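You operate a simulated robot arm through the tools that you are given. There is no shell and no other tool. Be economical: measure what you need, move in short steps, check, and stop when the job is done.

The job below is to be done with a simulated robot arm. You get a single attempt, and the scene is never put back.

Task
Unplug the lamp, swap the burnt bulb for the white-based one, plug in again.
Fine: Park the lamp plug in the grey plug holder meanwhile; the burnt bulb goes on the grey bulb peg. Unplug it before a part comes off or a hand goes in. Switch off at the socket before a plug moves. Drop and knock no glass. Drag no lead or hose; leave none across the way. Keep clean things off the floor. Pinch, break and dent nothing; leave nothing switched on.

The check looks at the end state, three seconds after you hand in, the way a careful person would. Anything else that was tipped, shoved, dropped, spilled or broken makes it a failure.

Robot
A 7-joint arm with a two-finger parallel gripper, fixed in place. Base frame: the origin is at the foot of the arm, x ahead of it, y to its left, z up; the work surface is at about z = 840. Readings come in mm, rad, newtons and seconds.
With the tool pointing down near the work surface it reaches from about 320 to 740 mm from the base axis. Its first joint turns from -2.007 to 2.007 rad. Payload 3.91 kg.
The tool frame sits at the grasp point between the pads (the TCP): z along the fingers, y along the line on which they close. The tips reach 30 mm beyond it. The gripper opens to 110 mm. The fingers are 20 mm wide and 10 mm thick; the gripper's body (48 by 112 mm) begins 55 mm behind the TCP.
Orientation is that of the tool frame in the base frame, as a unit quaternion [x, y, z, w]. With the fingers straight down and closing along the base's y, the tool's x points along the base's -x, its y along +y and its z along -z.

Tools
- The arm moves only by the tool jog_arm. Its argument "moves" is a list of rows, each a list of 7 numbers: the turn, a rotation vector about the base's x, y, z in units of 8 degrees (1.0 is 8 degrees), then the shift along the base's x, y, z in units of 40 mm (1.0 is 40 mm), then the finger opening in mm, from 0 to 110. In form: [[ax, ay, az, dx, dy, dz, claw], ...]. A call has 1 to 10 rows; each row shifts and turns the commanded pose from where the row before left it. A call with a number of a shift or a turn outside -1 to 1 is refused whole. A row lasts 0.2 s, in which the tool goes at most 50 mm and 0.15 rad; a call with a longer step from one row to the next is refused whole, and so is a gripper value outside its range. Where a pose cannot be reached the arm comes as near as it can. A force on the tool above 40 N (or 10 N above the force at the start of the call, whichever is more), or a blocked arm, ends the call early, and 0.2 s more pass. The fingers move at their own pace (about 108 mm/s each) and stop on an object; they squeeze with about 21 N. The grip force told is the motor's: it shows also when the fingers shut on nothing. Time passes only in rows, and 0.2 s behind the last, so rows that do not move let the fingers close. It gives the time, the measured TCP pose, the force on the tool (base axes), the opening and the grip force at its end, in the units of the frame above (readings bear some noise), with the torque about the TCP (base axes, N m) and any sound that the robot's microphone picked up.
- Cameras (640 x 400 px; columns grow to the right, rows downward): "scene" is fixed at [399.9, 650.2, 1630.9]; the picture's right is [-0.78, 0.63, 0.00], its down [0.57, 0.71, -0.42] and it looks along [-0.26, -0.33, -0.91] (base axes); focal length 317 px, centre (320, 200). "wrist" rides on the gripper at [72, 17, -103] in the tool frame; the picture's right is [-0.23, 0.97, 0.00], its down [-0.76, -0.18, -0.62] and it looks along [-0.61, -0.14, 0.78] (tool axes); focal length 222 px, centre (320, 200). There is no depth. A picture from a camera that has moved, and an enlarged one, comes with that camera's place and axes in the base frame and with its lens.
- capture(camera): a new picture of that camera. It takes no simulated time.
- move_column(by): slides the trunk up (or, below 0, down) by that many mm; the arm rides with it, the base frame stays. It gives what a move gives, with no picture.
- close_up(camera, box): a new picture of the part [left, top, right, bottom] of that camera's present view, enlarged. It takes no simulated time.
- sign_off(): hands the job in; it is judged then, once.

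Go step by step. Nothing tells you positions but the pictures and the camera data: compare them with the known pose of the tool, close in by small moves and look again before you grip or let go. The budget is 120 turns and 76 pictures, counting those below and the enlarged ones. Unless the task says otherwise, let go and move clear before handing in, and close with one line.

The tools are called by a JSON object that holds its "api" and its "payload". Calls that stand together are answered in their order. jog_arm: Moves the arm, as the interface text tells. Its arguments: {"type":"object","properties":{"moves":{"type":"array","items":{"type":"array","items":{"type":"number"}}}},"required":["moves"]} The other tools are called the same way: move_column (by) slides the trunk up or down; capture (camera) takes a picture; close_up (camera, box) takes an enlarged picture of a part of a camera's view; sign_off () hands the job in.

At the start:

```text
clock: 0.0
tcp_pos: [195.8, 428.6, 1234.3]
tool_rot: [-0.001, 1.0, 0.001, 0.0]
force: [0.2, -0.6, -0.6]
moment: [0.01, -0.03, 0.02]
grip_width: 109.7
gripper_force: 0.0
trunk travel left (down, up): [-825.0, 165.0]
```

scene: 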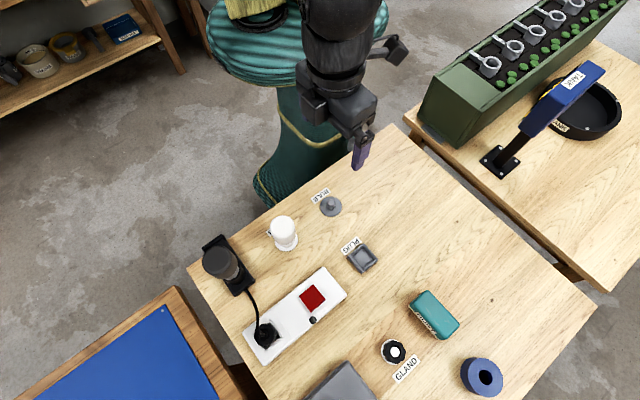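
wrist: 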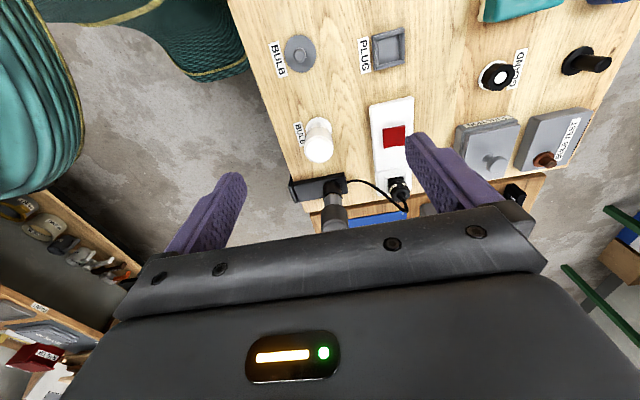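

I see a table with a power strip (plug, red switch), a lamp, a white bulb on a peg, a grey bulb peg and a grey plug holder. I'll take enlarged views to measure.

{"api": "close_up", "payload": {"camera": "scene", "box": [180, 170, 400, 370]}}

{"api": "close_up", "payload": {"camera": "wrist", "box": [260, 20, 460, 240]}}

{"api": "close_up", "payload": {"camera": "scene", "box": [190, 220, 290, 360]}}

```text
2.00 times, centred on (290, 270) of scene
camera zoom: at [399.9, 650.2, 1630.9], right [-0.78, 0.63, 0.0], down [0.57, 0.71, -0.42], along [-0.26, -0.33, -0.91], focal length 634 px, centre (380, 60)
```

zoom: 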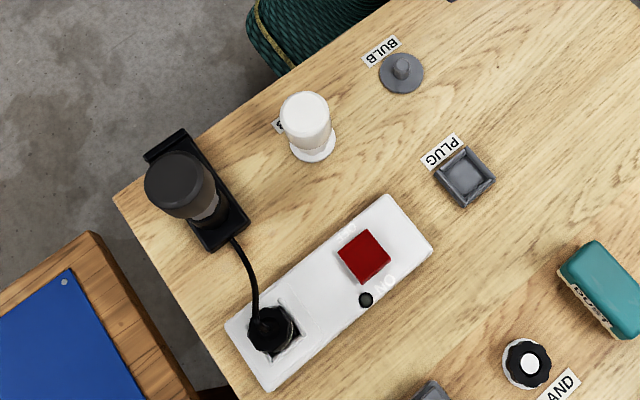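

```text
1.82 times, centred on (360, 130) of wrist
camera zoom: at [124.7, 444.2, 1336.8], right [0.23, 0.97, 0.0], down [0.76, -0.18, 0.62], along [0.61, -0.14, -0.78], focal length 404 px, centre (247, 327)
```

zoom: 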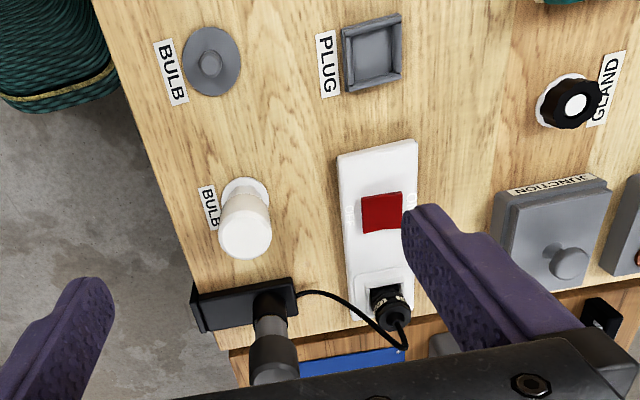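

```text
2.86 times, centred on (240, 290) of scene
camera zoom: at [399.9, 650.2, 1630.9], right [-0.78, 0.63, 0.0], down [0.57, 0.71, -0.42], along [-0.26, -0.33, -0.91], focal length 906 px, centre (549, -57)
```

zoom: 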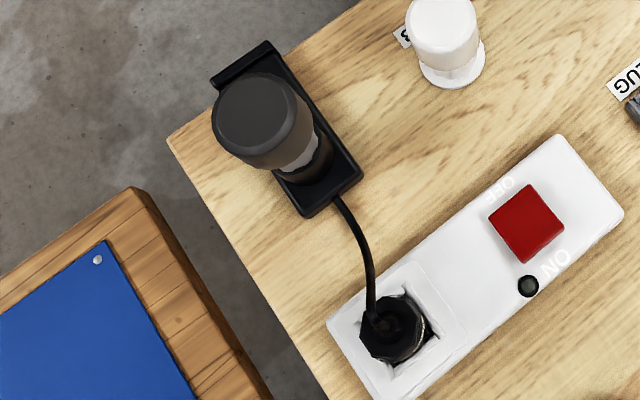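

The strip lies along x at y≈560, with the switch near (355,559) and the plug near (480,560). I'll move over the strip for a closer look at the switch.

{"api": "jog_arm", "payload": {"moves": [[0, 0, 0, 0.55, 0.45, -0.7, 110], [0, 0, 0, 0.55, 0.45, -0.7, 110], [0, 0, 0, 0.55, 0.45, -0.7, 110], [0, 0, 0, 0.55, 0.45, -0.7, 110], [0, 0, 0, 0.55, 0.45, -0.7, 110]]}}

{"api": "capture", "payload": {"camera": "wrist"}}

```text
clock: 1.2
tcp_pos: [305.8, 518.3, 1092.1]
tool_rot: [-0.001, 1.0, 0.002, -0.001]
force: [-0.7, 0.4, -0.1]
moment: [0.01, 0.02, 0.0]
grip_width: 109.9
gripper_force: 0.0
trunk travel left (down, up): [-825.0, 165.0]
```

```text
70 pictures are left
camera wrist: at [235.4, 535.3, 1195.9], right [0.23, 0.97, 0.0], down [0.76, -0.18, 0.62], along [0.61, -0.14, -0.78], focal length 222 px, centre (320, 200)
```

wrist: 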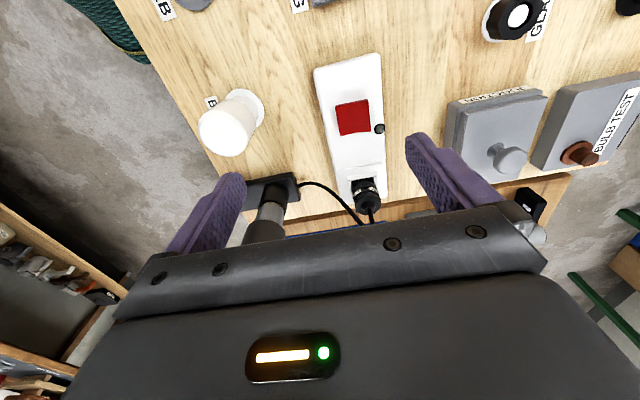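

Closer now. I'll zoom on the switch, plug and lamp.

{"api": "close_up", "payload": {"camera": "wrist", "box": [300, 50, 410, 220]}}

{"api": "close_up", "payload": {"camera": "wrist", "box": [190, 80, 310, 250]}}

{"api": "close_up", "payload": {"camera": "scene", "box": [280, 270, 360, 330]}}

```text
2.35 times, centred on (355, 135) of wrist
camera zoom: at [235.4, 535.3, 1195.9], right [0.23, 0.97, 0.0], down [0.76, -0.18, 0.62], along [0.61, -0.14, -0.78], focal length 523 px, centre (238, 353)
```

zoom: 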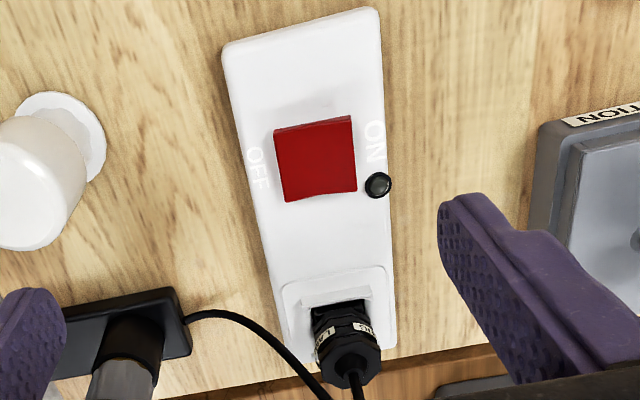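

```text
2.35 times, centred on (250, 165) of wrist
camera zoom: at [235.4, 535.3, 1195.9], right [0.23, 0.97, 0.0], down [0.76, -0.18, 0.62], along [0.61, -0.14, -0.78], focal length 523 px, centre (485, 282)
```

zoom: 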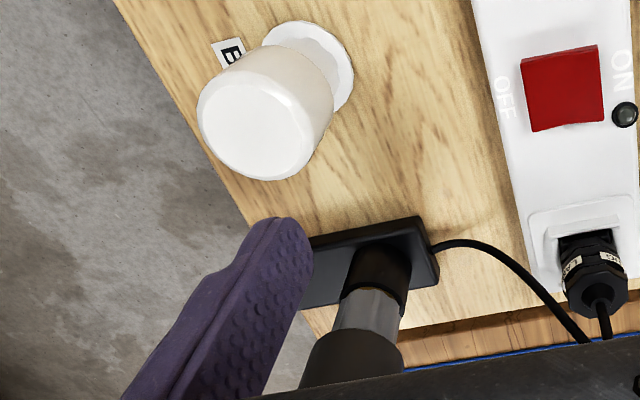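

```text
6.67 times, centred on (320, 300) of scene
camera zoom: at [399.9, 650.2, 1630.9], right [-0.78, 0.63, 0.0], down [0.57, 0.71, -0.42], along [-0.26, -0.33, -0.91], focal length 2114 px, centre (320, -467)
```

zoom: 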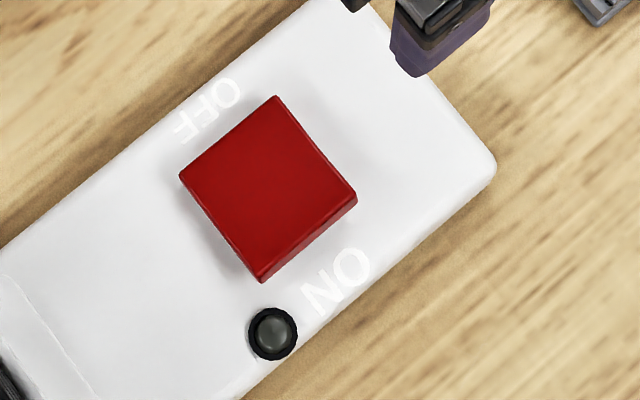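

The ON side of the rocker seems raised and the indicator is dark, so it may be off already. I'll look at the rocker from a lower angle.

{"api": "jog_arm", "payload": {"moves": [[0, 0, 0, -0.54, 0.17, -0.9, 110], [0, 0, 0, -0.54, 0.17, -0.9, 110], [0, 0, 0, -0.54, 0.17, -0.9, 110], [0, 0, 0, -0.54, 0.17, -0.9, 110]]}}

{"api": "capture", "payload": {"camera": "wrist"}}

```text
clock: 2.2
tcp_pos: [219.5, 546.8, 948.1]
tool_rot: [-0.001, 1.0, 0.0, 0.0]
force: [-0.3, 0.3, 0.4]
moment: [-0.04, -0.02, -0.01]
grip_width: 109.9
gripper_force: 0.0
trunk travel left (down, up): [-825.0, 165.0]
```

```text
66 pictures are left
camera wrist: at [148.3, 562.1, 1052.1], right [0.23, 0.97, 0.0], down [0.76, -0.18, 0.62], along [0.61, -0.14, -0.78], focal length 222 px, centre (320, 200)
```

wrist: 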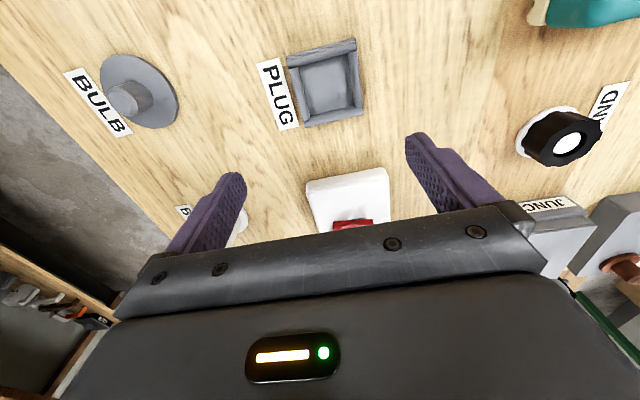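

{"api": "close_up", "payload": {"camera": "wrist", "box": [300, 160, 400, 240]}}

{"api": "close_up", "payload": {"camera": "wrist", "box": [90, 20, 390, 150]}}

```text
5.00 times, centred on (350, 200) of wrist
camera zoom: at [148.3, 562.1, 1052.1], right [0.23, 0.97, 0.0], down [0.76, -0.18, 0.62], along [0.61, -0.14, -0.78], focal length 1111 px, centre (170, 200)
```

zoom: 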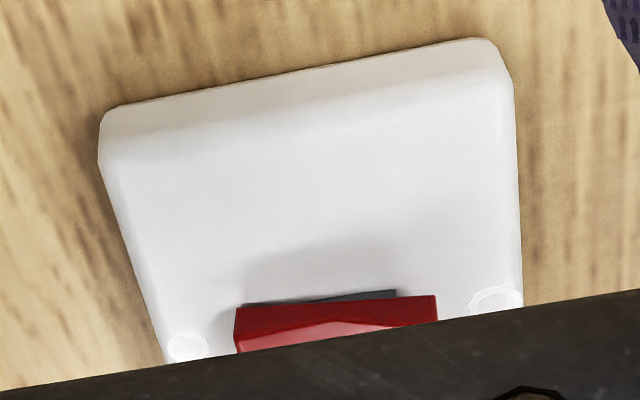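

```text
2.13 times, centred on (240, 85) of wrist
camera zoom: at [148.3, 562.1, 1052.1], right [0.23, 0.97, 0.0], down [0.76, -0.18, 0.62], along [0.61, -0.14, -0.78], focal length 474 px, centre (491, 445)
```

zoom: 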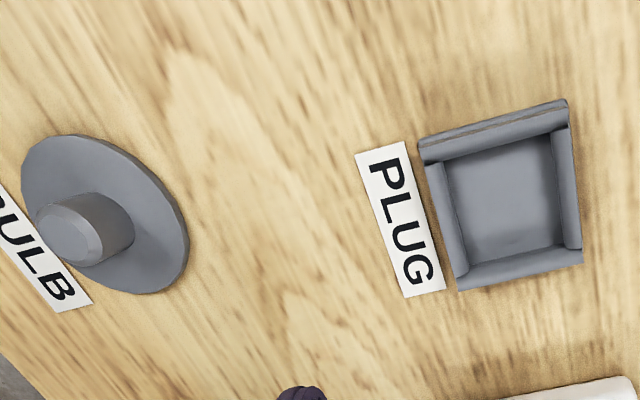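

The view of the rocker is partly clipped by the gripper. I'll shift slightly for a clear one.

{"api": "jog_arm", "payload": {"moves": [[0, 0, 0, 0.75, 0, 0.5, 60], [0, 0, 0, 0.25, 0, 0, 30]]}}

{"api": "close_up", "payload": {"camera": "wrist", "box": [290, 130, 410, 210]}}

```text
clock: 2.8
tcp_pos: [260.4, 544.0, 969.3]
tool_rot: [-0.002, 1.0, 0.001, -0.001]
force: [0.2, -0.3, -0.4]
moment: [0.01, 0.01, 0.03]
grip_width: 29.9
gripper_force: 0.0
trunk travel left (down, up): [-825.0, 165.0]
```

```text
5.00 times, centred on (350, 170) of wrist
camera zoom: at [188.4, 561.1, 1072.4], right [0.23, 0.97, 0.0], down [0.76, -0.18, 0.62], along [0.61, -0.14, -0.78], focal length 1111 px, centre (170, 350)
```

zoom: 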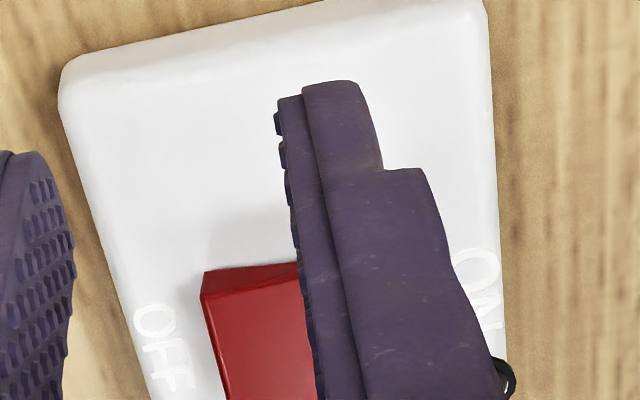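

The finger hides the rocker, so I'll open and look again.

{"api": "jog_arm", "payload": {"moves": [[0, 0, 0, 0, 0, 0, 110], [0, 0, 0, 0, 0, 0, 110]]}}

{"api": "close_up", "payload": {"camera": "wrist", "box": [320, 170, 400, 220]}}

```text
clock: 3.4
tcp_pos: [259.8, 546.7, 969.6]
tool_rot: [-0.001, 1.0, 0.0, 0.0]
force: [-0.6, 0.7, -0.3]
moment: [0.0, -0.01, 0.04]
grip_width: 110.1
gripper_force: 0.0
trunk travel left (down, up): [-825.0, 165.0]
```

```text
8.00 times, centred on (360, 195) of wrist
camera zoom: at [188.4, 561.0, 1072.6], right [0.23, 0.97, 0.0], down [0.76, -0.18, 0.62], along [0.61, -0.14, -0.78], focal length 1777 px, centre (0, 240)
```

zoom: 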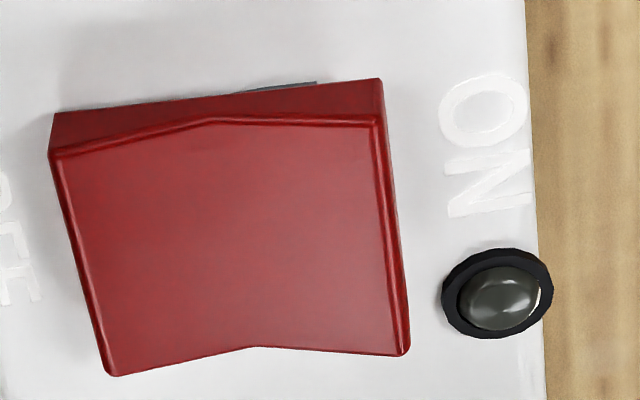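

The rocker is pressed on the OFF side and the indicator is dark, so the socket is already off. Next I'll go look at the plug from closer.

{"api": "jog_arm", "payload": {"moves": [[0, 0, 0, 0.9, 0.08, 0.2, 110], [0, 0, 0, 0.9, 0.08, 0.2, 110], [0, 0, 0, 0.9, 0.08, 0.2, 110], [0, 0, 0, 0.9, 0.08, 0.2, 110]]}}

{"api": "capture", "payload": {"camera": "wrist"}}

{"api": "close_up", "payload": {"camera": "scene", "box": [195, 220, 315, 360]}}

```text
clock: 4.4
tcp_pos: [405.7, 558.6, 1000.4]
tool_rot: [0.0, 1.0, 0.0, -0.001]
force: [-0.1, 0.3, 0.3]
moment: [0.02, -0.01, -0.05]
grip_width: 110.1
gripper_force: 0.0
trunk travel left (down, up): [-825.0, 165.0]
```

```text
61 pictures are left
camera wrist: at [333.4, 574.1, 1104.0], right [0.23, 0.97, 0.0], down [0.76, -0.18, 0.62], along [0.61, -0.14, -0.78], focal length 222 px, centre (320, 200)
```

wrist: 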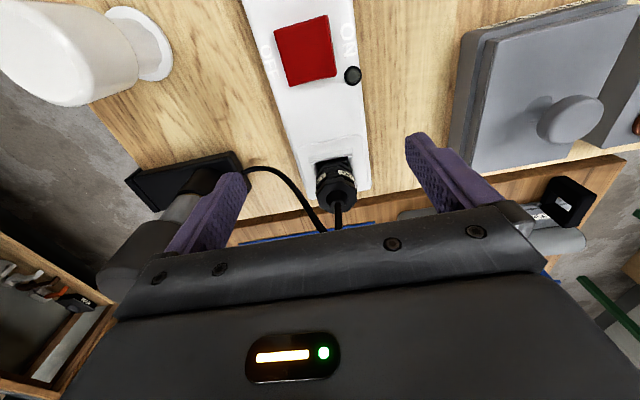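

```text
2.86 times, centred on (255, 290) of scene
camera zoom: at [399.9, 650.2, 1630.9], right [-0.78, 0.63, 0.0], down [0.57, 0.71, -0.42], along [-0.26, -0.33, -0.91], focal length 906 px, centre (506, -57)
```

zoom: 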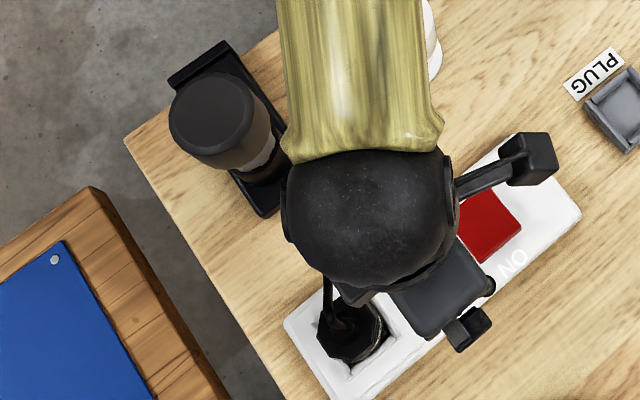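

The plug top is at about (477,560,900), and its lead runs off towards -y. I'll turn the gripper 90° so the fingers close along x and stay clear of the lead.

{"api": "jog_arm", "payload": {"moves": [[0, 0, -1, 0.1, 0, 0, 100], [0, 0, -1, 0.1, 0, 0, 100], [0, 0, -1, 0.1, 0, 0, 100], [0, 0, -1, 0.1, 0, 0, 100], [0, 0, -1, 0.1, 0, 0, 100], [0, 0, -1, 0.1, 0, 0, 100], [0, 0, -1, 0.1, 0, 0, 100], [0, 0, -1, 0.1, 0, 0, 100], [0, 0, -1, 0.1, 0, 0, 100], [0, 0, -1, 0.1, 0, 0, 100]]}}

{"api": "jog_arm", "payload": {"moves": [[0, 0, -0.9, 0.3, 0, 0, 100], [0, 0, -0.35, 0.3, 0, 0, 100]]}}

{"api": "capture", "payload": {"camera": "wrist"}}

```text
clock: 6.6
tcp_pos: [443.4, 559.0, 1001.8]
tool_rot: [0.643, 0.766, 0.0, 0.001]
force: [-0.8, -1.2, 0.0]
moment: [-0.02, 0.03, -0.01]
grip_width: 100.1
gripper_force: 0.0
trunk travel left (down, up): [-825.0, 165.0]
```

```text
clock: 7.2
tcp_pos: [467.5, 559.8, 1001.1]
tool_rot: [0.707, 0.707, 0.0, 0.001]
force: [0.3, 0.1, -0.7]
moment: [0.03, 0.01, 0.0]
grip_width: 99.8
gripper_force: 0.1
trunk travel left (down, up): [-825.0, 165.0]
```

```text
59 pictures are left
camera wrist: at [485.6, 630.1, 1104.8], right [0.97, -0.23, 0.0], down [-0.18, -0.76, 0.62], along [-0.14, -0.61, -0.78], focal length 222 px, centre (320, 200)
```

wrist: 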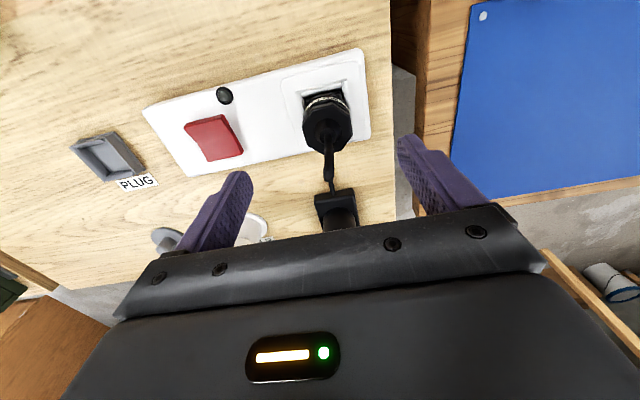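

{"api": "close_up", "payload": {"camera": "wrist", "box": [270, 50, 390, 230]}}

```text
2.22 times, centred on (330, 140) of wrist
camera zoom: at [485.6, 630.1, 1104.8], right [0.97, -0.23, 0.0], down [-0.18, -0.76, 0.62], along [-0.14, -0.61, -0.78], focal length 494 px, centre (298, 333)
```

zoom: 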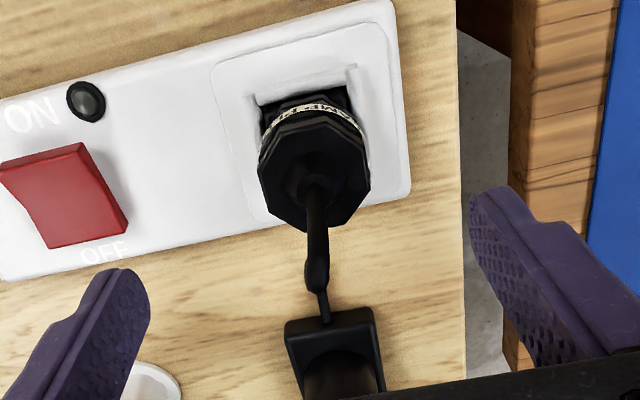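

The plug is an octagonal body about 45 mm across, centred at (477,560), sitting in the strip's well. I'll move above it and look.

{"api": "jog_arm", "payload": {"moves": [[0, 0, 0, 0.24, 0.01, -0.7, 90], [0, 0, 0, 0, 0, -0.8, 90]]}}

{"api": "capture", "payload": {"camera": "wrist"}}

```text
clock: 7.8
tcp_pos: [478.1, 558.1, 941.7]
tool_rot: [0.708, 0.707, 0.0, 0.001]
force: [-0.1, 0.1, 0.6]
moment: [-0.04, -0.02, 0.0]
grip_width: 90.0
gripper_force: 0.1
trunk travel left (down, up): [-825.0, 165.0]
```

```text
57 pictures are left
camera wrist: at [495.6, 630.4, 1044.2], right [0.97, -0.23, 0.0], down [-0.18, -0.76, 0.62], along [-0.14, -0.61, -0.78], focal length 222 px, centre (320, 200)
```

wrist: 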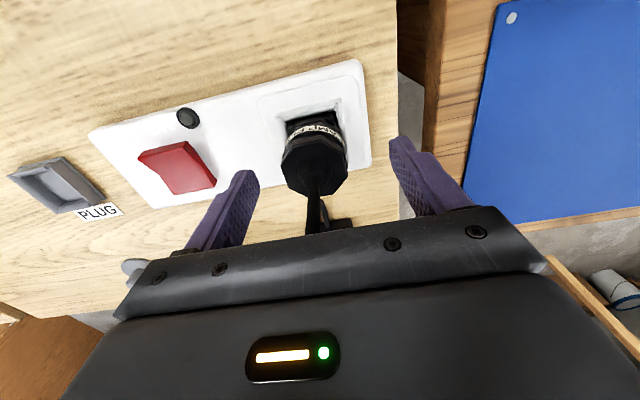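

Plug top is at z≈911. I'll go down so the tips stay just above the strip, then close.

{"api": "jog_arm", "payload": {"moves": [[0, 0, 0, -0.03, 0.03, -0.5, 80], [0, 0, 0, 0, 0, -0.3, 70]]}}

{"api": "close_up", "payload": {"camera": "wrist", "box": [220, 60, 440, 250]}}

```text
clock: 8.4
tcp_pos: [471.9, 556.4, 910.4]
tool_rot: [0.707, 0.707, 0.002, 0.0]
force: [-0.7, 0.7, 0.4]
moment: [-0.01, -0.03, 0.0]
grip_width: 70.1
gripper_force: 0.1
out of reach, approached as far as the arm can: row 1
trunk travel left (down, up): [-825.0, 165.0]
```

```text
2.11 times, centred on (330, 155) of wrist
camera zoom: at [490.2, 627.7, 1014.0], right [0.97, -0.23, 0.0], down [-0.18, -0.76, 0.62], along [-0.14, -0.61, -0.78], focal length 468 px, centre (299, 295)
```

zoom: 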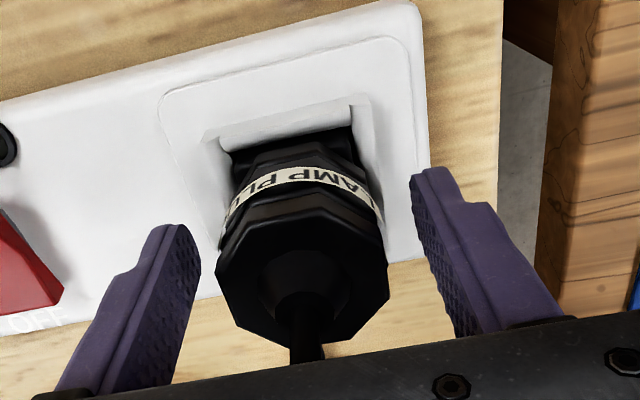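

The arm hits its reach limit at this height. I'll rise, lower the trunk by 100 mm, and come in again.

{"api": "jog_arm", "payload": {"moves": [[0, 0, 0, 0, 0, 0.9, 90], [0, 0, 0, 0, 0, 1, 90], [0, 0, 0, 0, 0, 1, 90]]}}

{"api": "move_column", "payload": {"by": -90}}

```text
clock: 9.2
tcp_pos: [475.5, 559.4, 1026.8]
tool_rot: [0.707, 0.707, 0.001, 0.0]
force: [-0.1, 0.0, 0.0]
moment: [-0.01, 0.02, 0.0]
grip_width: 89.9
gripper_force: 0.1
trunk travel left (down, up): [-825.0, 165.0]
```

```text
clock: 10.4
tcp_pos: [474.7, 559.5, 935.8]
tool_rot: [0.707, 0.708, 0.0, 0.001]
force: [-0.2, -0.7, 0.4]
moment: [0.04, 0.0, 0.0]
grip_width: 90.0
gripper_force: 0.1
trunk travel left (down, up): [-735.0, 255.0]
```

{"api": "jog_arm", "payload": {"moves": [[0, 0, 0, 0.03, 0.02, -0.4, 80], [0, 0, 0, 0, 0, -0.25, 70]]}}

{"api": "close_up", "payload": {"camera": "wrist", "box": [220, 60, 440, 250]}}

```text
clock: 11.1
tcp_pos: [476.3, 559.7, 909.9]
tool_rot: [0.706, 0.708, 0.001, 0.001]
force: [0.2, 0.1, 0.4]
moment: [0.01, -0.03, 0.02]
grip_width: 70.0
gripper_force: 0.2
trunk travel left (down, up): [-735.0, 255.0]
```

```text
2.11 times, centred on (330, 155) of wrist
camera zoom: at [493.7, 631.6, 1012.7], right [0.97, -0.23, 0.0], down [-0.18, -0.76, 0.62], along [-0.14, -0.61, -0.78], focal length 468 px, centre (299, 295)
```

zoom: 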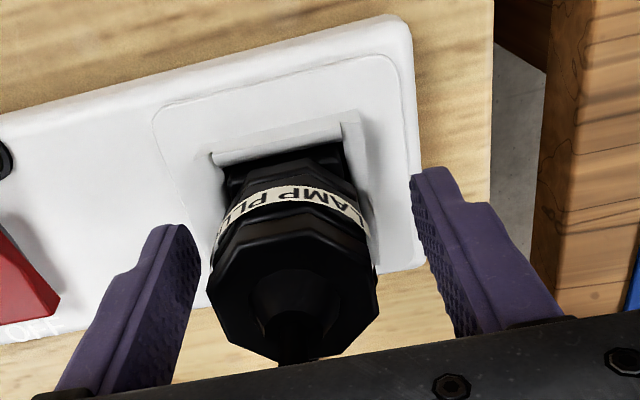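

Plug is centred between the fingers to within about 1–2 mm. Closing now.

{"api": "jog_arm", "payload": {"moves": [[0, 0, 0, -0.03, 0, -0.05, 55], [0, 0, 0, 0, 0, 0, 30], [0, 0, 0, 0, 0, 0, 30], [0, 0, 0, 0, 0, 0, 30]]}}

{"api": "close_up", "payload": {"camera": "wrist", "box": [220, 60, 440, 250]}}

```text
clock: 12.1
tcp_pos: [473.6, 560.8, 907.9]
tool_rot: [0.706, 0.708, 0.001, 0.001]
force: [-0.5, -1.1, 0.1]
moment: [-0.13, 0.14, -0.22]
grip_width: 50.7
gripper_force: 45.0
trunk travel left (down, up): [-735.0, 255.0]
```

```text
2.11 times, centred on (330, 155) of wrist
camera zoom: at [492.4, 631.3, 1011.0], right [0.97, -0.23, 0.0], down [-0.18, -0.76, 0.62], along [-0.14, -0.61, -0.78], focal length 468 px, centre (299, 295)
```

zoom: 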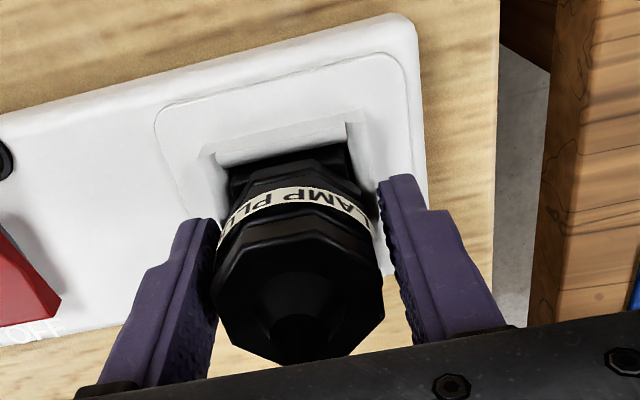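

Gripped at 51 mm. I'll pull straight up in small steps.

{"api": "jog_arm", "payload": {"moves": [[0, 0, 0, 0, 0, 0.1, 30], [0, 0, 0, 0, 0, 0.2, 30], [0, 0, 0, 0, 0, 0.3, 30], [0, 0, 0, 0, 0, 0.3, 30]]}}

{"api": "capture", "payload": {"camera": "wrist"}}

```text
clock: 13.1
tcp_pos: [474.4, 561.4, 943.6]
tool_rot: [0.706, 0.708, 0.001, 0.001]
force: [-0.3, -0.7, -0.8]
moment: [0.01, -0.02, 0.0]
grip_width: 40.6
gripper_force: 20.7
trunk travel left (down, up): [-735.0, 255.0]
```

```text
53 pictures are left
camera wrist: at [492.5, 631.7, 1047.4], right [0.97, -0.23, 0.0], down [-0.18, -0.76, 0.62], along [-0.14, -0.61, -0.78], focal length 222 px, centre (320, 200)
```

wrist: 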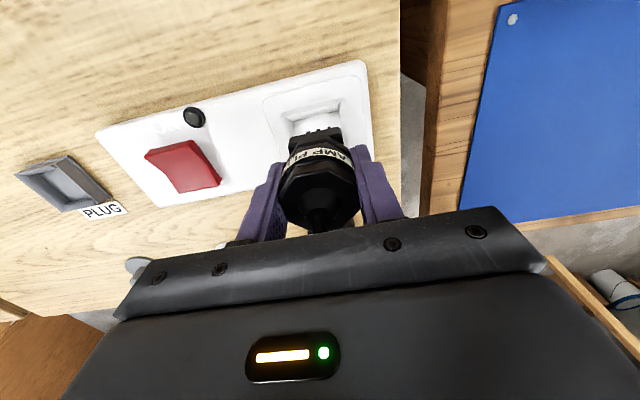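

{"api": "close_up", "payload": {"camera": "wrist", "box": [240, 70, 410, 240]}}

{"api": "close_up", "payload": {"camera": "scene", "box": [180, 210, 320, 370]}}

```text
2.35 times, centred on (325, 155) of wrist
camera zoom: at [492.5, 631.7, 1047.4], right [0.97, -0.23, 0.0], down [-0.18, -0.76, 0.62], along [-0.14, -0.61, -0.78], focal length 523 px, centre (308, 306)
```

zoom: 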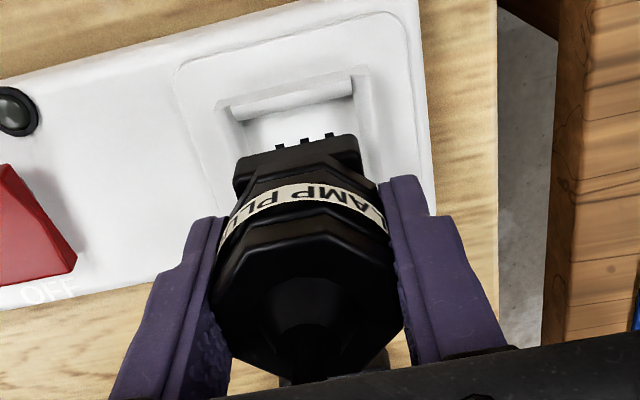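

```text
2.50 times, centred on (250, 290) of scene
camera zoom: at [399.9, 650.2, 1630.9], right [-0.78, 0.63, 0.0], down [0.57, 0.71, -0.42], along [-0.26, -0.33, -0.91], focal length 793 px, centre (495, -25)
```

zoom: 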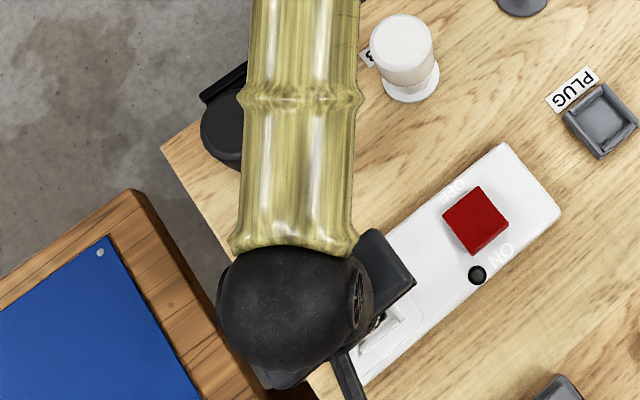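

Plug is out with pins showing and held firmly. I'll raise it and move toward the holder in stages, watching the lead.

{"api": "jog_arm", "payload": {"moves": [[0, 0, 0, 0, 0, 0.6, 30], [0, 0, 0, -0.4, 0, 0.6, 30], [0, 0, 0, -0.7, 0, 0, 30], [0, 0, 0, -0.7, 0, 0, 30], [0, 0, 0, -0.7, 0, 0, 30]]}}

{"api": "close_up", "payload": {"camera": "scene", "box": [170, 170, 410, 370]}}

```text
clock: 14.2
tcp_pos: [374.0, 560.2, 992.4]
tool_rot: [0.707, 0.708, 0.0, -0.001]
force: [-1.1, -0.5, -0.6]
moment: [-0.03, 0.0, 0.0]
grip_width: 40.7
gripper_force: 20.6
trunk travel left (down, up): [-735.0, 255.0]
```

```text
2.00 times, centred on (290, 270) of scene
camera zoom: at [399.9, 650.2, 1630.9], right [-0.78, 0.63, 0.0], down [0.57, 0.71, -0.42], along [-0.26, -0.33, -0.91], focal length 634 px, centre (380, 60)
```

zoom: 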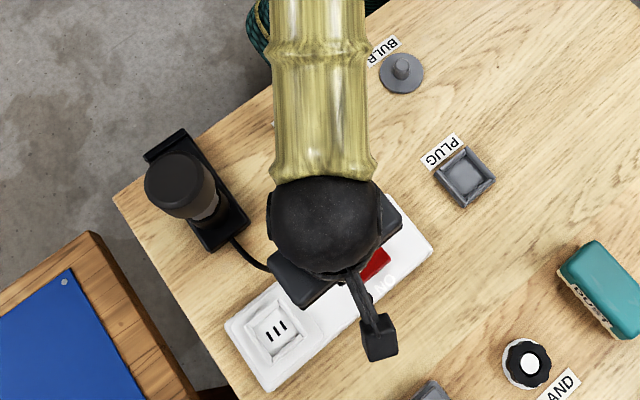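

{"api": "jog_arm", "payload": {"moves": [[0, 0, 0, -0.8, 0, 0, 30], [0, 0, 0, -0.8, 0, 0, 30], [0, 0, 0, -0.8, 0, 0, 30]]}}

{"api": "close_up", "payload": {"camera": "scene", "box": [170, 170, 410, 370]}}

```text
clock: 15.1
tcp_pos: [277.3, 559.7, 990.9]
tool_rot: [0.708, 0.707, 0.001, 0.002]
force: [0.6, -0.7, -0.3]
moment: [0.03, -0.01, -0.01]
grip_width: 40.3
gripper_force: 21.4
trunk travel left (down, up): [-735.0, 255.0]
```

```text
2.00 times, centred on (290, 270) of scene
camera zoom: at [399.9, 650.2, 1630.9], right [-0.78, 0.63, 0.0], down [0.57, 0.71, -0.42], along [-0.26, -0.33, -0.91], focal length 634 px, centre (380, 60)
```

zoom: 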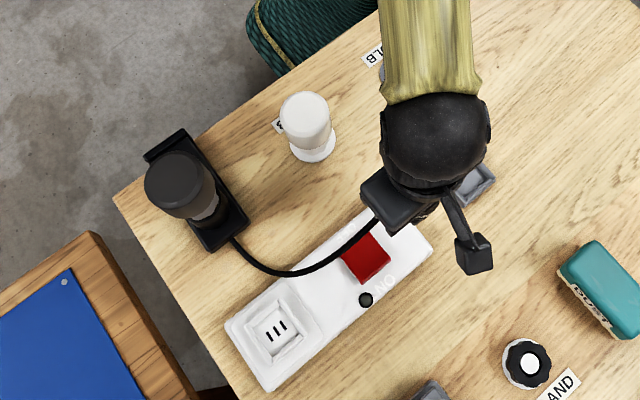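

Lead has plenty of slack and the lamp hasn't moved. Continuing to above the holder.

{"api": "jog_arm", "payload": {"moves": [[0, 0, 0, -0.7, 0, 0, 30], [0, 0, 0, -0.7, 0, 0, 30], [0, 0, 0, -0.7, 0, 0, 30]]}}

{"api": "capture", "payload": {"camera": "wrist"}}

```text
clock: 15.8
tcp_pos: [192.3, 560.4, 990.8]
tool_rot: [0.707, 0.708, 0.0, 0.001]
force: [0.3, 0.2, -1.2]
moment: [0.01, -0.03, 0.02]
grip_width: 40.6
gripper_force: 21.2
trunk travel left (down, up): [-735.0, 255.0]
```

```text
48 pictures are left
camera wrist: at [210.7, 632.3, 1095.1], right [0.97, -0.23, 0.0], down [-0.18, -0.76, 0.62], along [-0.14, -0.61, -0.78], focal length 222 px, centre (320, 200)
```

wrist: 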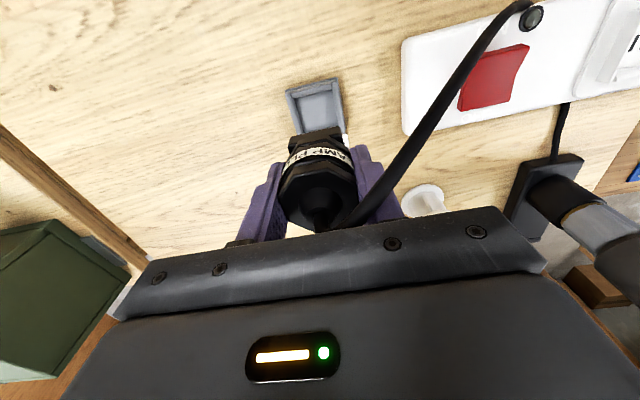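

The holder is centred at about (193,560), under the plug. I'll lower to just above it and check alignment.

{"api": "jog_arm", "payload": {"moves": [[0, 0, 0, 0, 0, -0.7, 30], [0, 0, 0, 0, 0, -0.7, 30], [0, 0, 0, 0, 0, -0.4, 30]]}}

{"api": "close_up", "payload": {"camera": "wrist", "box": [230, 60, 410, 240]}}

{"api": "close_up", "payload": {"camera": "scene", "box": [310, 200, 420, 300]}}

```text
clock: 16.6
tcp_pos: [194.8, 560.8, 919.2]
tool_rot: [0.707, 0.707, 0.001, 0.001]
force: [-0.2, 0.0, -0.4]
moment: [0.03, -0.01, -0.03]
grip_width: 40.5
gripper_force: 20.6
trunk travel left (down, up): [-735.0, 255.0]
```

```text
2.22 times, centred on (320, 150) of wrist
camera zoom: at [212.7, 632.2, 1022.7], right [0.97, -0.23, 0.0], down [-0.18, -0.76, 0.62], along [-0.14, -0.61, -0.78], focal length 494 px, centre (320, 311)
```

zoom: 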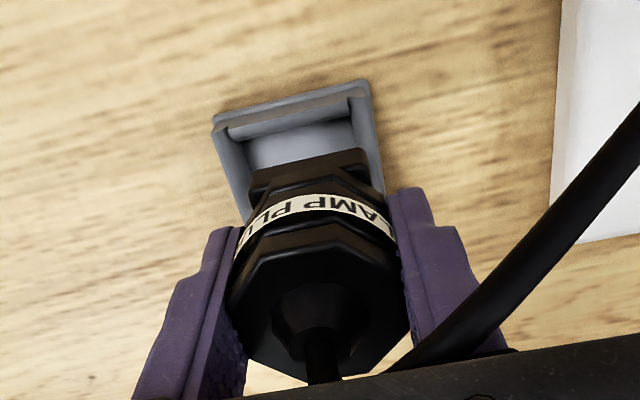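

```text
4.00 times, centred on (365, 250) of scene
camera zoom: at [399.9, 650.2, 1630.9], right [-0.78, 0.63, 0.0], down [0.57, 0.71, -0.42], along [-0.26, -0.33, -0.91], focal length 1269 px, centre (140, 0)
```

zoom: 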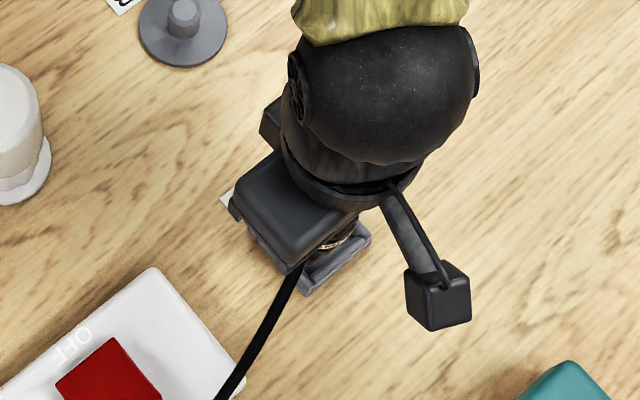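

The plug base looks about 4 mm too far +x relative to the holder. I'll correct that, go lower and check.

{"api": "jog_arm", "payload": {"moves": [[0, 0, 0, -0.09, 0, 0, 30], [0, 0, 0, 0, 0, -0.35, 30]]}}

{"api": "close_up", "payload": {"camera": "wrist", "box": [260, 80, 390, 200]}}

```text
clock: 17.2
tcp_pos: [189.9, 561.8, 905.5]
tool_rot: [0.706, 0.708, 0.001, 0.001]
force: [-0.7, 0.0, -0.6]
moment: [0.01, 0.0, 0.01]
grip_width: 40.8
gripper_force: 21.1
trunk travel left (down, up): [-735.0, 255.0]
```

```text
3.33 times, centred on (325, 140) of wrist
camera zoom: at [208.6, 632.2, 1008.6], right [0.97, -0.23, 0.0], down [-0.18, -0.76, 0.62], along [-0.14, -0.61, -0.78], focal length 740 px, centre (303, 400)
```

zoom: 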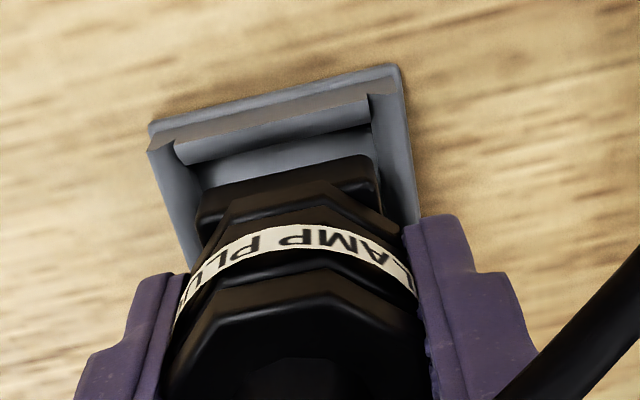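

Alignment looks good; I'll nudge 1.5 mm to -y and lower gently watching force.

{"api": "jog_arm", "payload": {"moves": [[0, 0, 0, 0, -0.04, -0.15, 30], [0, 0, 0, 0, 0, -0.1, 30], [0, 0, 0, 0, 0, -0.1, 30]]}}

{"api": "close_up", "payload": {"camera": "wrist", "box": [260, 80, 390, 200]}}

```text
clock: 18.1
tcp_pos: [191.7, 559.3, 890.9]
tool_rot: [0.706, 0.708, 0.0, 0.0]
force: [0.5, 1.1, -0.4]
moment: [0.0, 0.01, 0.02]
grip_width: 40.7
gripper_force: 20.7
trunk travel left (down, up): [-735.0, 255.0]
```

```text
3.33 times, centred on (325, 140) of wrist
camera zoom: at [208.5, 630.1, 994.9], right [0.97, -0.23, 0.0], down [-0.18, -0.76, 0.62], along [-0.14, -0.61, -0.78], focal length 740 px, centre (303, 400)
```

zoom: 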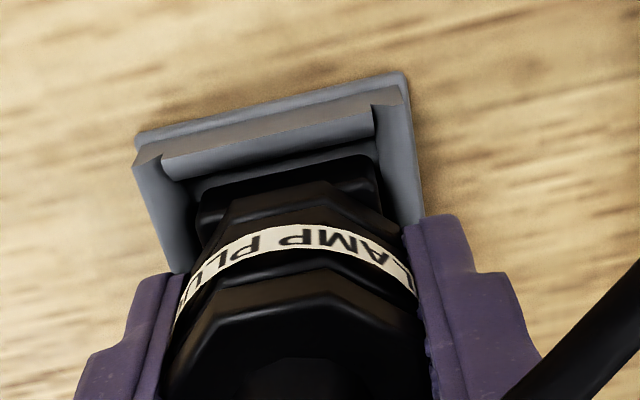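

{"api": "jog_arm", "payload": {"moves": [[0, 0, 0, -0.02, 0, -0.1, 30], [0, 0, 0, 0, 0, -0.08, 30], [0, 0, 0, 0, 0, -0.08, 30]]}}

{"api": "close_up", "payload": {"camera": "wrist", "box": [260, 80, 390, 200]}}

```text
clock: 18.9
tcp_pos: [189.6, 558.1, 886.5]
tool_rot: [0.706, 0.708, 0.004, -0.002]
force: [0.4, -0.8, 35.6]
moment: [-0.45, 0.61, -0.09]
grip_width: 40.6
gripper_force: 21.4
trunk travel left (down, up): [-735.0, 255.0]
```

```text
3.33 times, centred on (325, 140) of wrist
camera zoom: at [207.9, 629.0, 990.0], right [0.97, -0.23, 0.0], down [-0.18, -0.77, 0.62], along [-0.14, -0.6, -0.79], focal length 740 px, centre (303, 400)
```

zoom: 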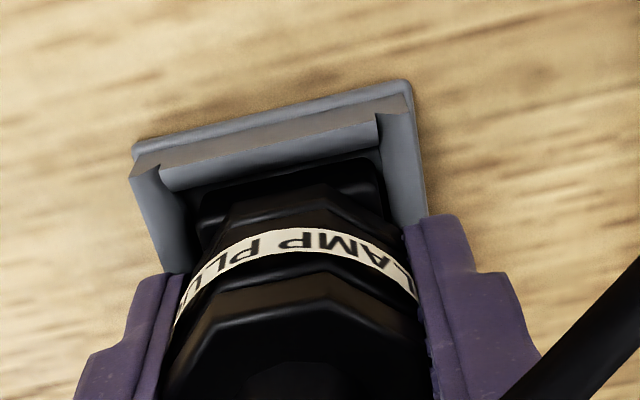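

There is contact at 35 N, offset toward the -x/-y corner. I'll back up 3 mm, shift slightly +x/+y and retry.

{"api": "jog_arm", "payload": {"moves": [[0, 0, 0, 0, 0, 0.13, 30], [0, 0, 0, 0.03, 0.04, 0, 30], [0, 0, 0, 0, 0, -0.08, 30]]}}

{"api": "jog_arm", "payload": {"moves": [[0, 0, 0, 0, 0, -0.05, 30], [0, 0, 0, 0, 0, -0.03, 30]]}}

```text
clock: 19.6
tcp_pos: [190.8, 557.7, 885.8]
tool_rot: [0.706, 0.708, 0.002, 0.0]
force: [-4.5, -3.3, 30.2]
moment: [-0.3, 0.74, -0.07]
grip_width: 40.5
gripper_force: 20.9
trunk travel left (down, up): [-735.0, 255.0]
```

```text
clock: 20.1
tcp_pos: [190.5, 558.8, 886.8]
tool_rot: [0.707, 0.708, 0.002, -0.001]
force: [-3.7, -10.7, 19.2]
moment: [-0.6, 0.41, 0.04]
grip_width: 40.7
gripper_force: 20.8
trunk travel left (down, up): [-735.0, 255.0]
stopped in row 2: the force on the tool passed its limit at 42 N (the readings are from after the stop); the commanded pose is now the measured one
```

{"api": "close_up", "payload": {"camera": "wrist", "box": [240, 80, 400, 230]}}

{"api": "close_up", "payload": {"camera": "scene", "box": [330, 220, 400, 290]}}

```text
2.67 times, centred on (320, 155) of wrist
camera zoom: at [208.2, 629.8, 989.6], right [0.97, -0.23, 0.0], down [-0.18, -0.76, 0.62], along [-0.14, -0.6, -0.78], focal length 592 px, centre (320, 320)
```

zoom: 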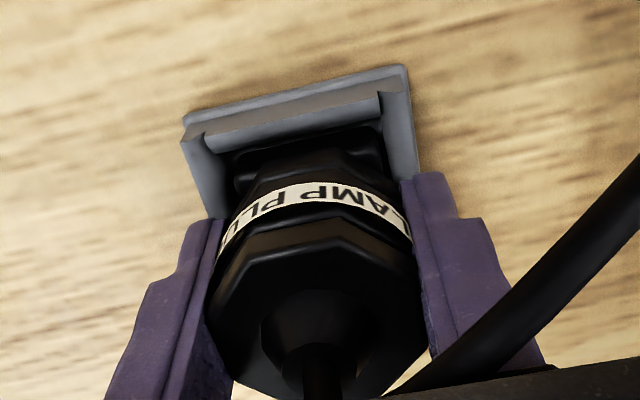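

```text
5.71 times, centred on (365, 255) of scene
camera zoom: at [399.9, 650.2, 1630.9], right [-0.78, 0.63, 0.0], down [0.57, 0.71, -0.42], along [-0.26, -0.33, -0.91], focal length 1812 px, centre (63, -114)
```

zoom: 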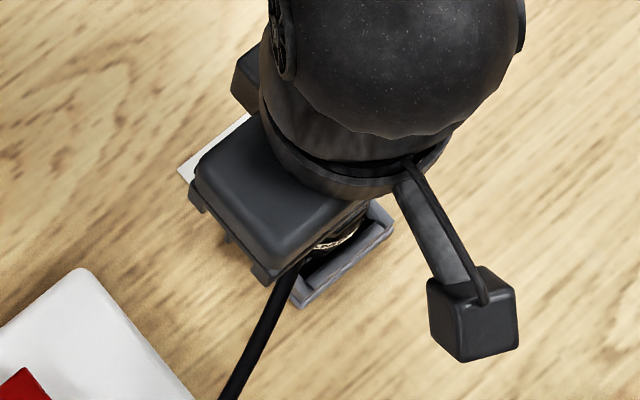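

The plug base sits inside the holder below its rim. I'll open the fingers modestly and check that it stands.

{"api": "jog_arm", "payload": {"moves": [[0, 0, 0, 0, 0, 0.03, 46], [0, 0, 0, 0, 0, 0, 54], [0, 0, 0, 0, 0, 0, 60]]}}

{"api": "close_up", "payload": {"camera": "wrist", "box": [240, 80, 400, 230]}}

```text
clock: 20.9
tcp_pos: [192.4, 559.4, 887.2]
tool_rot: [0.707, 0.707, 0.004, -0.001]
force: [10.9, -6.4, 16.2]
moment: [-0.38, 0.17, 0.22]
grip_width: 54.3
gripper_force: 0.1
trunk travel left (down, up): [-735.0, 255.0]
```

```text
2.67 times, centred on (320, 155) of wrist
camera zoom: at [210.9, 630.9, 989.9], right [0.97, -0.23, 0.0], down [-0.18, -0.77, 0.62], along [-0.14, -0.6, -0.79], focal length 592 px, centre (320, 320)
```

zoom: 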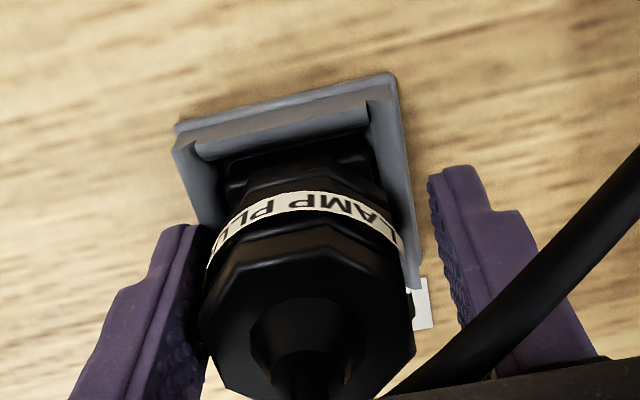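

The left finger appears to bear on the holder's rim. I'll lift a little before opening further.

{"api": "jog_arm", "payload": {"moves": [[0, 0, 0, 0, 0, 0.06, 54], [0, 0, 0, 0, 0, 0.1, 54], [0, 0, 0, 0, 0, 0.1, 60], [0, 0, 0, 0, 0, 0, 64]]}}

{"api": "close_up", "payload": {"camera": "wrist", "box": [240, 80, 400, 230]}}

```text
clock: 21.9
tcp_pos: [191.3, 560.3, 894.9]
tool_rot: [0.707, 0.708, 0.002, -0.002]
force: [0.0, -0.1, -0.2]
moment: [0.0, -0.02, 0.02]
grip_width: 64.1
gripper_force: 0.0
trunk travel left (down, up): [-735.0, 255.0]
```

```text
2.67 times, centred on (320, 155) of wrist
camera zoom: at [209.3, 632.1, 998.5], right [0.97, -0.23, 0.0], down [-0.18, -0.76, 0.62], along [-0.14, -0.6, -0.78], focal length 592 px, centre (320, 320)
```

zoom: 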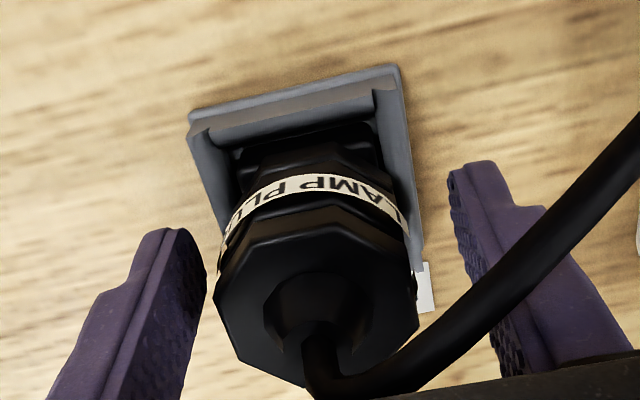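

Free, and the plug stands in the holder. I'll withdraw straight up, keeping clear of the lead.

{"api": "jog_arm", "payload": {"moves": [[0, 0, 0, 0, -0.1, 0.4, 70], [0, 0, 0, 0, 0, 0.8, 70], [0, 0, 0, 0, 0, 1, 70], [0, 0, 0, 0, 0, 1, 70], [0, 0, 0, 0, -0.3, 1, 70]]}}

{"api": "capture", "payload": {"camera": "wrist"}}

{"api": "close_up", "payload": {"camera": "scene", "box": [170, 170, 410, 370]}}

```text
clock: 23.1
tcp_pos: [191.3, 542.7, 1063.9]
tool_rot: [0.706, 0.708, 0.001, 0.0]
force: [-0.3, -0.4, 0.3]
moment: [0.0, -0.02, 0.01]
grip_width: 69.9
gripper_force: 0.0
trunk travel left (down, up): [-735.0, 255.0]
```

```text
38 pictures are left
camera wrist: at [209.1, 613.6, 1167.2], right [0.97, -0.23, 0.0], down [-0.18, -0.76, 0.62], along [-0.14, -0.6, -0.78], focal length 222 px, centre (320, 200)
```

wrist: 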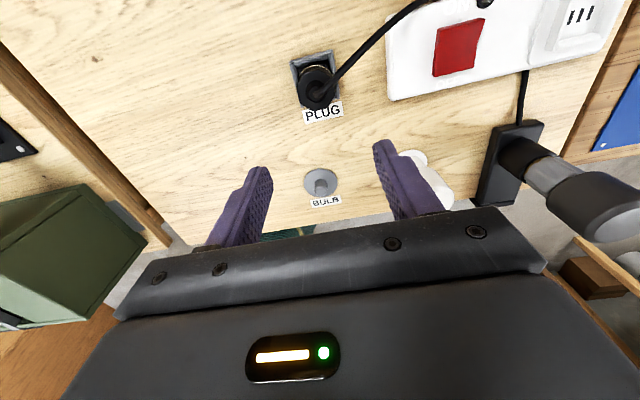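

```text
2.00 times, centred on (290, 270) of scene
camera zoom: at [399.9, 650.2, 1630.9], right [-0.78, 0.63, 0.0], down [0.57, 0.71, -0.42], along [-0.26, -0.33, -0.91], focal length 634 px, centre (380, 60)
```

zoom: 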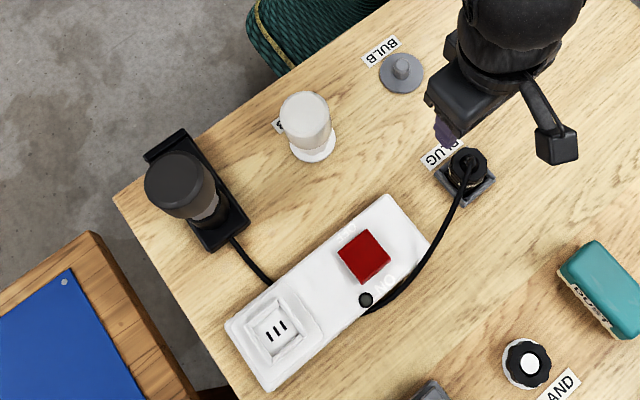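

The plug is parked, the lead rests loosely on the strip and the lamp hasn't moved. Next I'll approach the burnt bulb from above and look at it.

{"api": "jog_arm", "payload": {"moves": [[0, 0, 0, 0.98, -0.32, 0, 100], [0, 0, 0, 0.98, -0.32, 0, 100], [0, 0, 0, 0.98, -0.32, 0, 100], [0, 0, 0, 0.98, -0.32, 0, 100], [0, 0, 0, 0.98, -0.32, 0, 100], [0, 0, 0, 0.98, -0.32, 0, 100], [0, 0, 0, 0.98, -0.32, 0, 100]]}}

{"api": "capture", "payload": {"camera": "wrist"}}

```text
clock: 24.7
tcp_pos: [467.4, 453.9, 1062.0]
tool_rot: [0.707, 0.708, 0.001, -0.002]
force: [0.5, 0.0, 0.1]
moment: [0.03, -0.01, 0.02]
grip_width: 99.9
gripper_force: 0.1
trunk travel left (down, up): [-735.0, 255.0]
```

```text
36 pictures are left
camera wrist: at [485.2, 525.3, 1166.0], right [0.97, -0.23, 0.0], down [-0.18, -0.76, 0.62], along [-0.14, -0.6, -0.78], focal length 222 px, centre (320, 200)
```

wrist: 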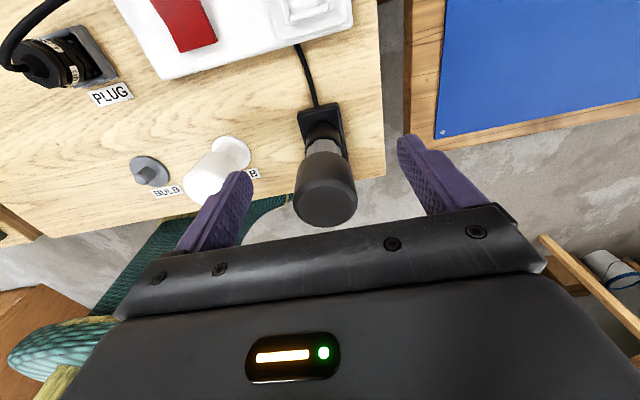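

{"api": "close_up", "payload": {"camera": "wrist", "box": [260, 90, 390, 235]}}

{"api": "close_up", "payload": {"camera": "wrist", "box": [120, 110, 270, 210]}}

```text
2.76 times, centred on (325, 162) of wrist
camera zoom: at [485.2, 525.3, 1166.0], right [0.97, -0.23, 0.0], down [-0.18, -0.76, 0.62], along [-0.14, -0.6, -0.78], focal length 613 px, centre (306, 303)
```

zoom: 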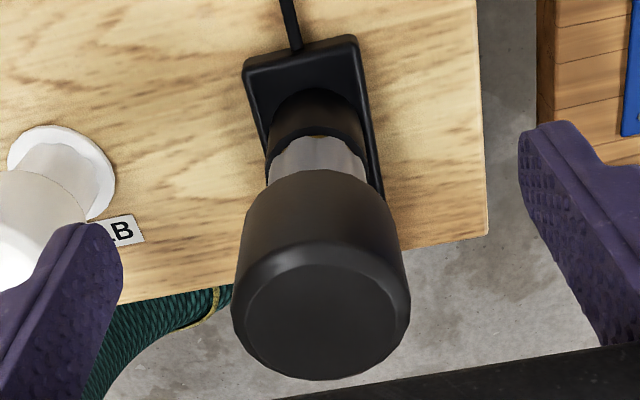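

```text
4.00 times, centred on (195, 160) of wrist
camera zoom: at [485.2, 525.3, 1166.0], right [0.97, -0.23, 0.0], down [-0.18, -0.76, 0.62], along [-0.14, -0.6, -0.78], focal length 888 px, centre (820, 360)
```

zoom: 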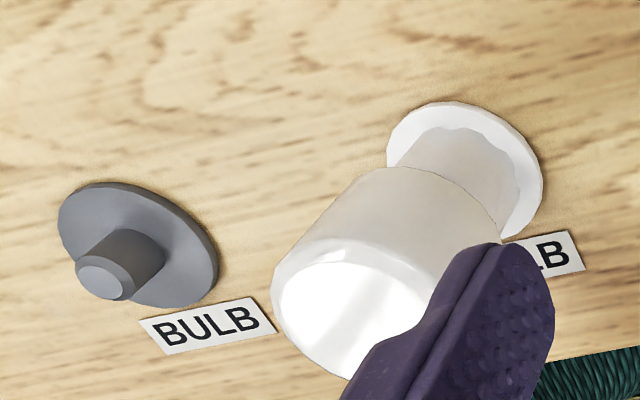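

Top of the burnt bulb triangulates to about (463,408,1024), with a glass diameter of about 56 mm. I'll move over it with wide-open fingers and verify.

{"api": "jog_arm", "payload": {"moves": [[0, 0, 0, -0.05, -0.55, 0.2, 100], [0, 0, 0, -0.05, -0.55, 0, 100]]}}

{"api": "capture", "payload": {"camera": "wrist"}}

```text
clock: 25.3
tcp_pos: [462.0, 410.8, 1071.3]
tool_rot: [0.706, 0.708, 0.003, -0.001]
force: [0.8, 0.8, -0.4]
moment: [0.0, 0.01, 0.0]
grip_width: 100.0
gripper_force: 0.0
trunk travel left (down, up): [-735.0, 255.0]
```

```text
33 pictures are left
camera wrist: at [480.6, 482.0, 1174.2], right [0.97, -0.23, 0.0], down [-0.18, -0.76, 0.62], along [-0.14, -0.6, -0.78], focal length 222 px, centre (320, 200)
```

wrist: 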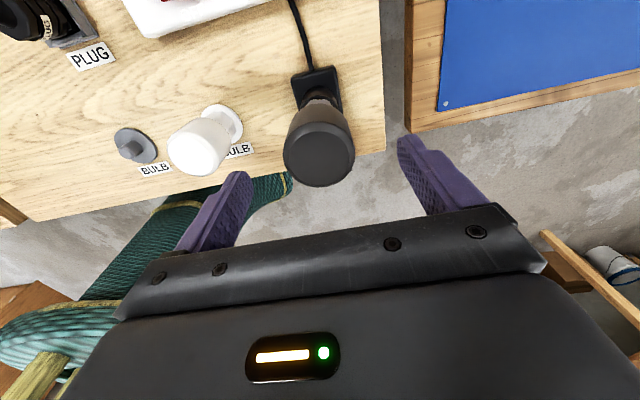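

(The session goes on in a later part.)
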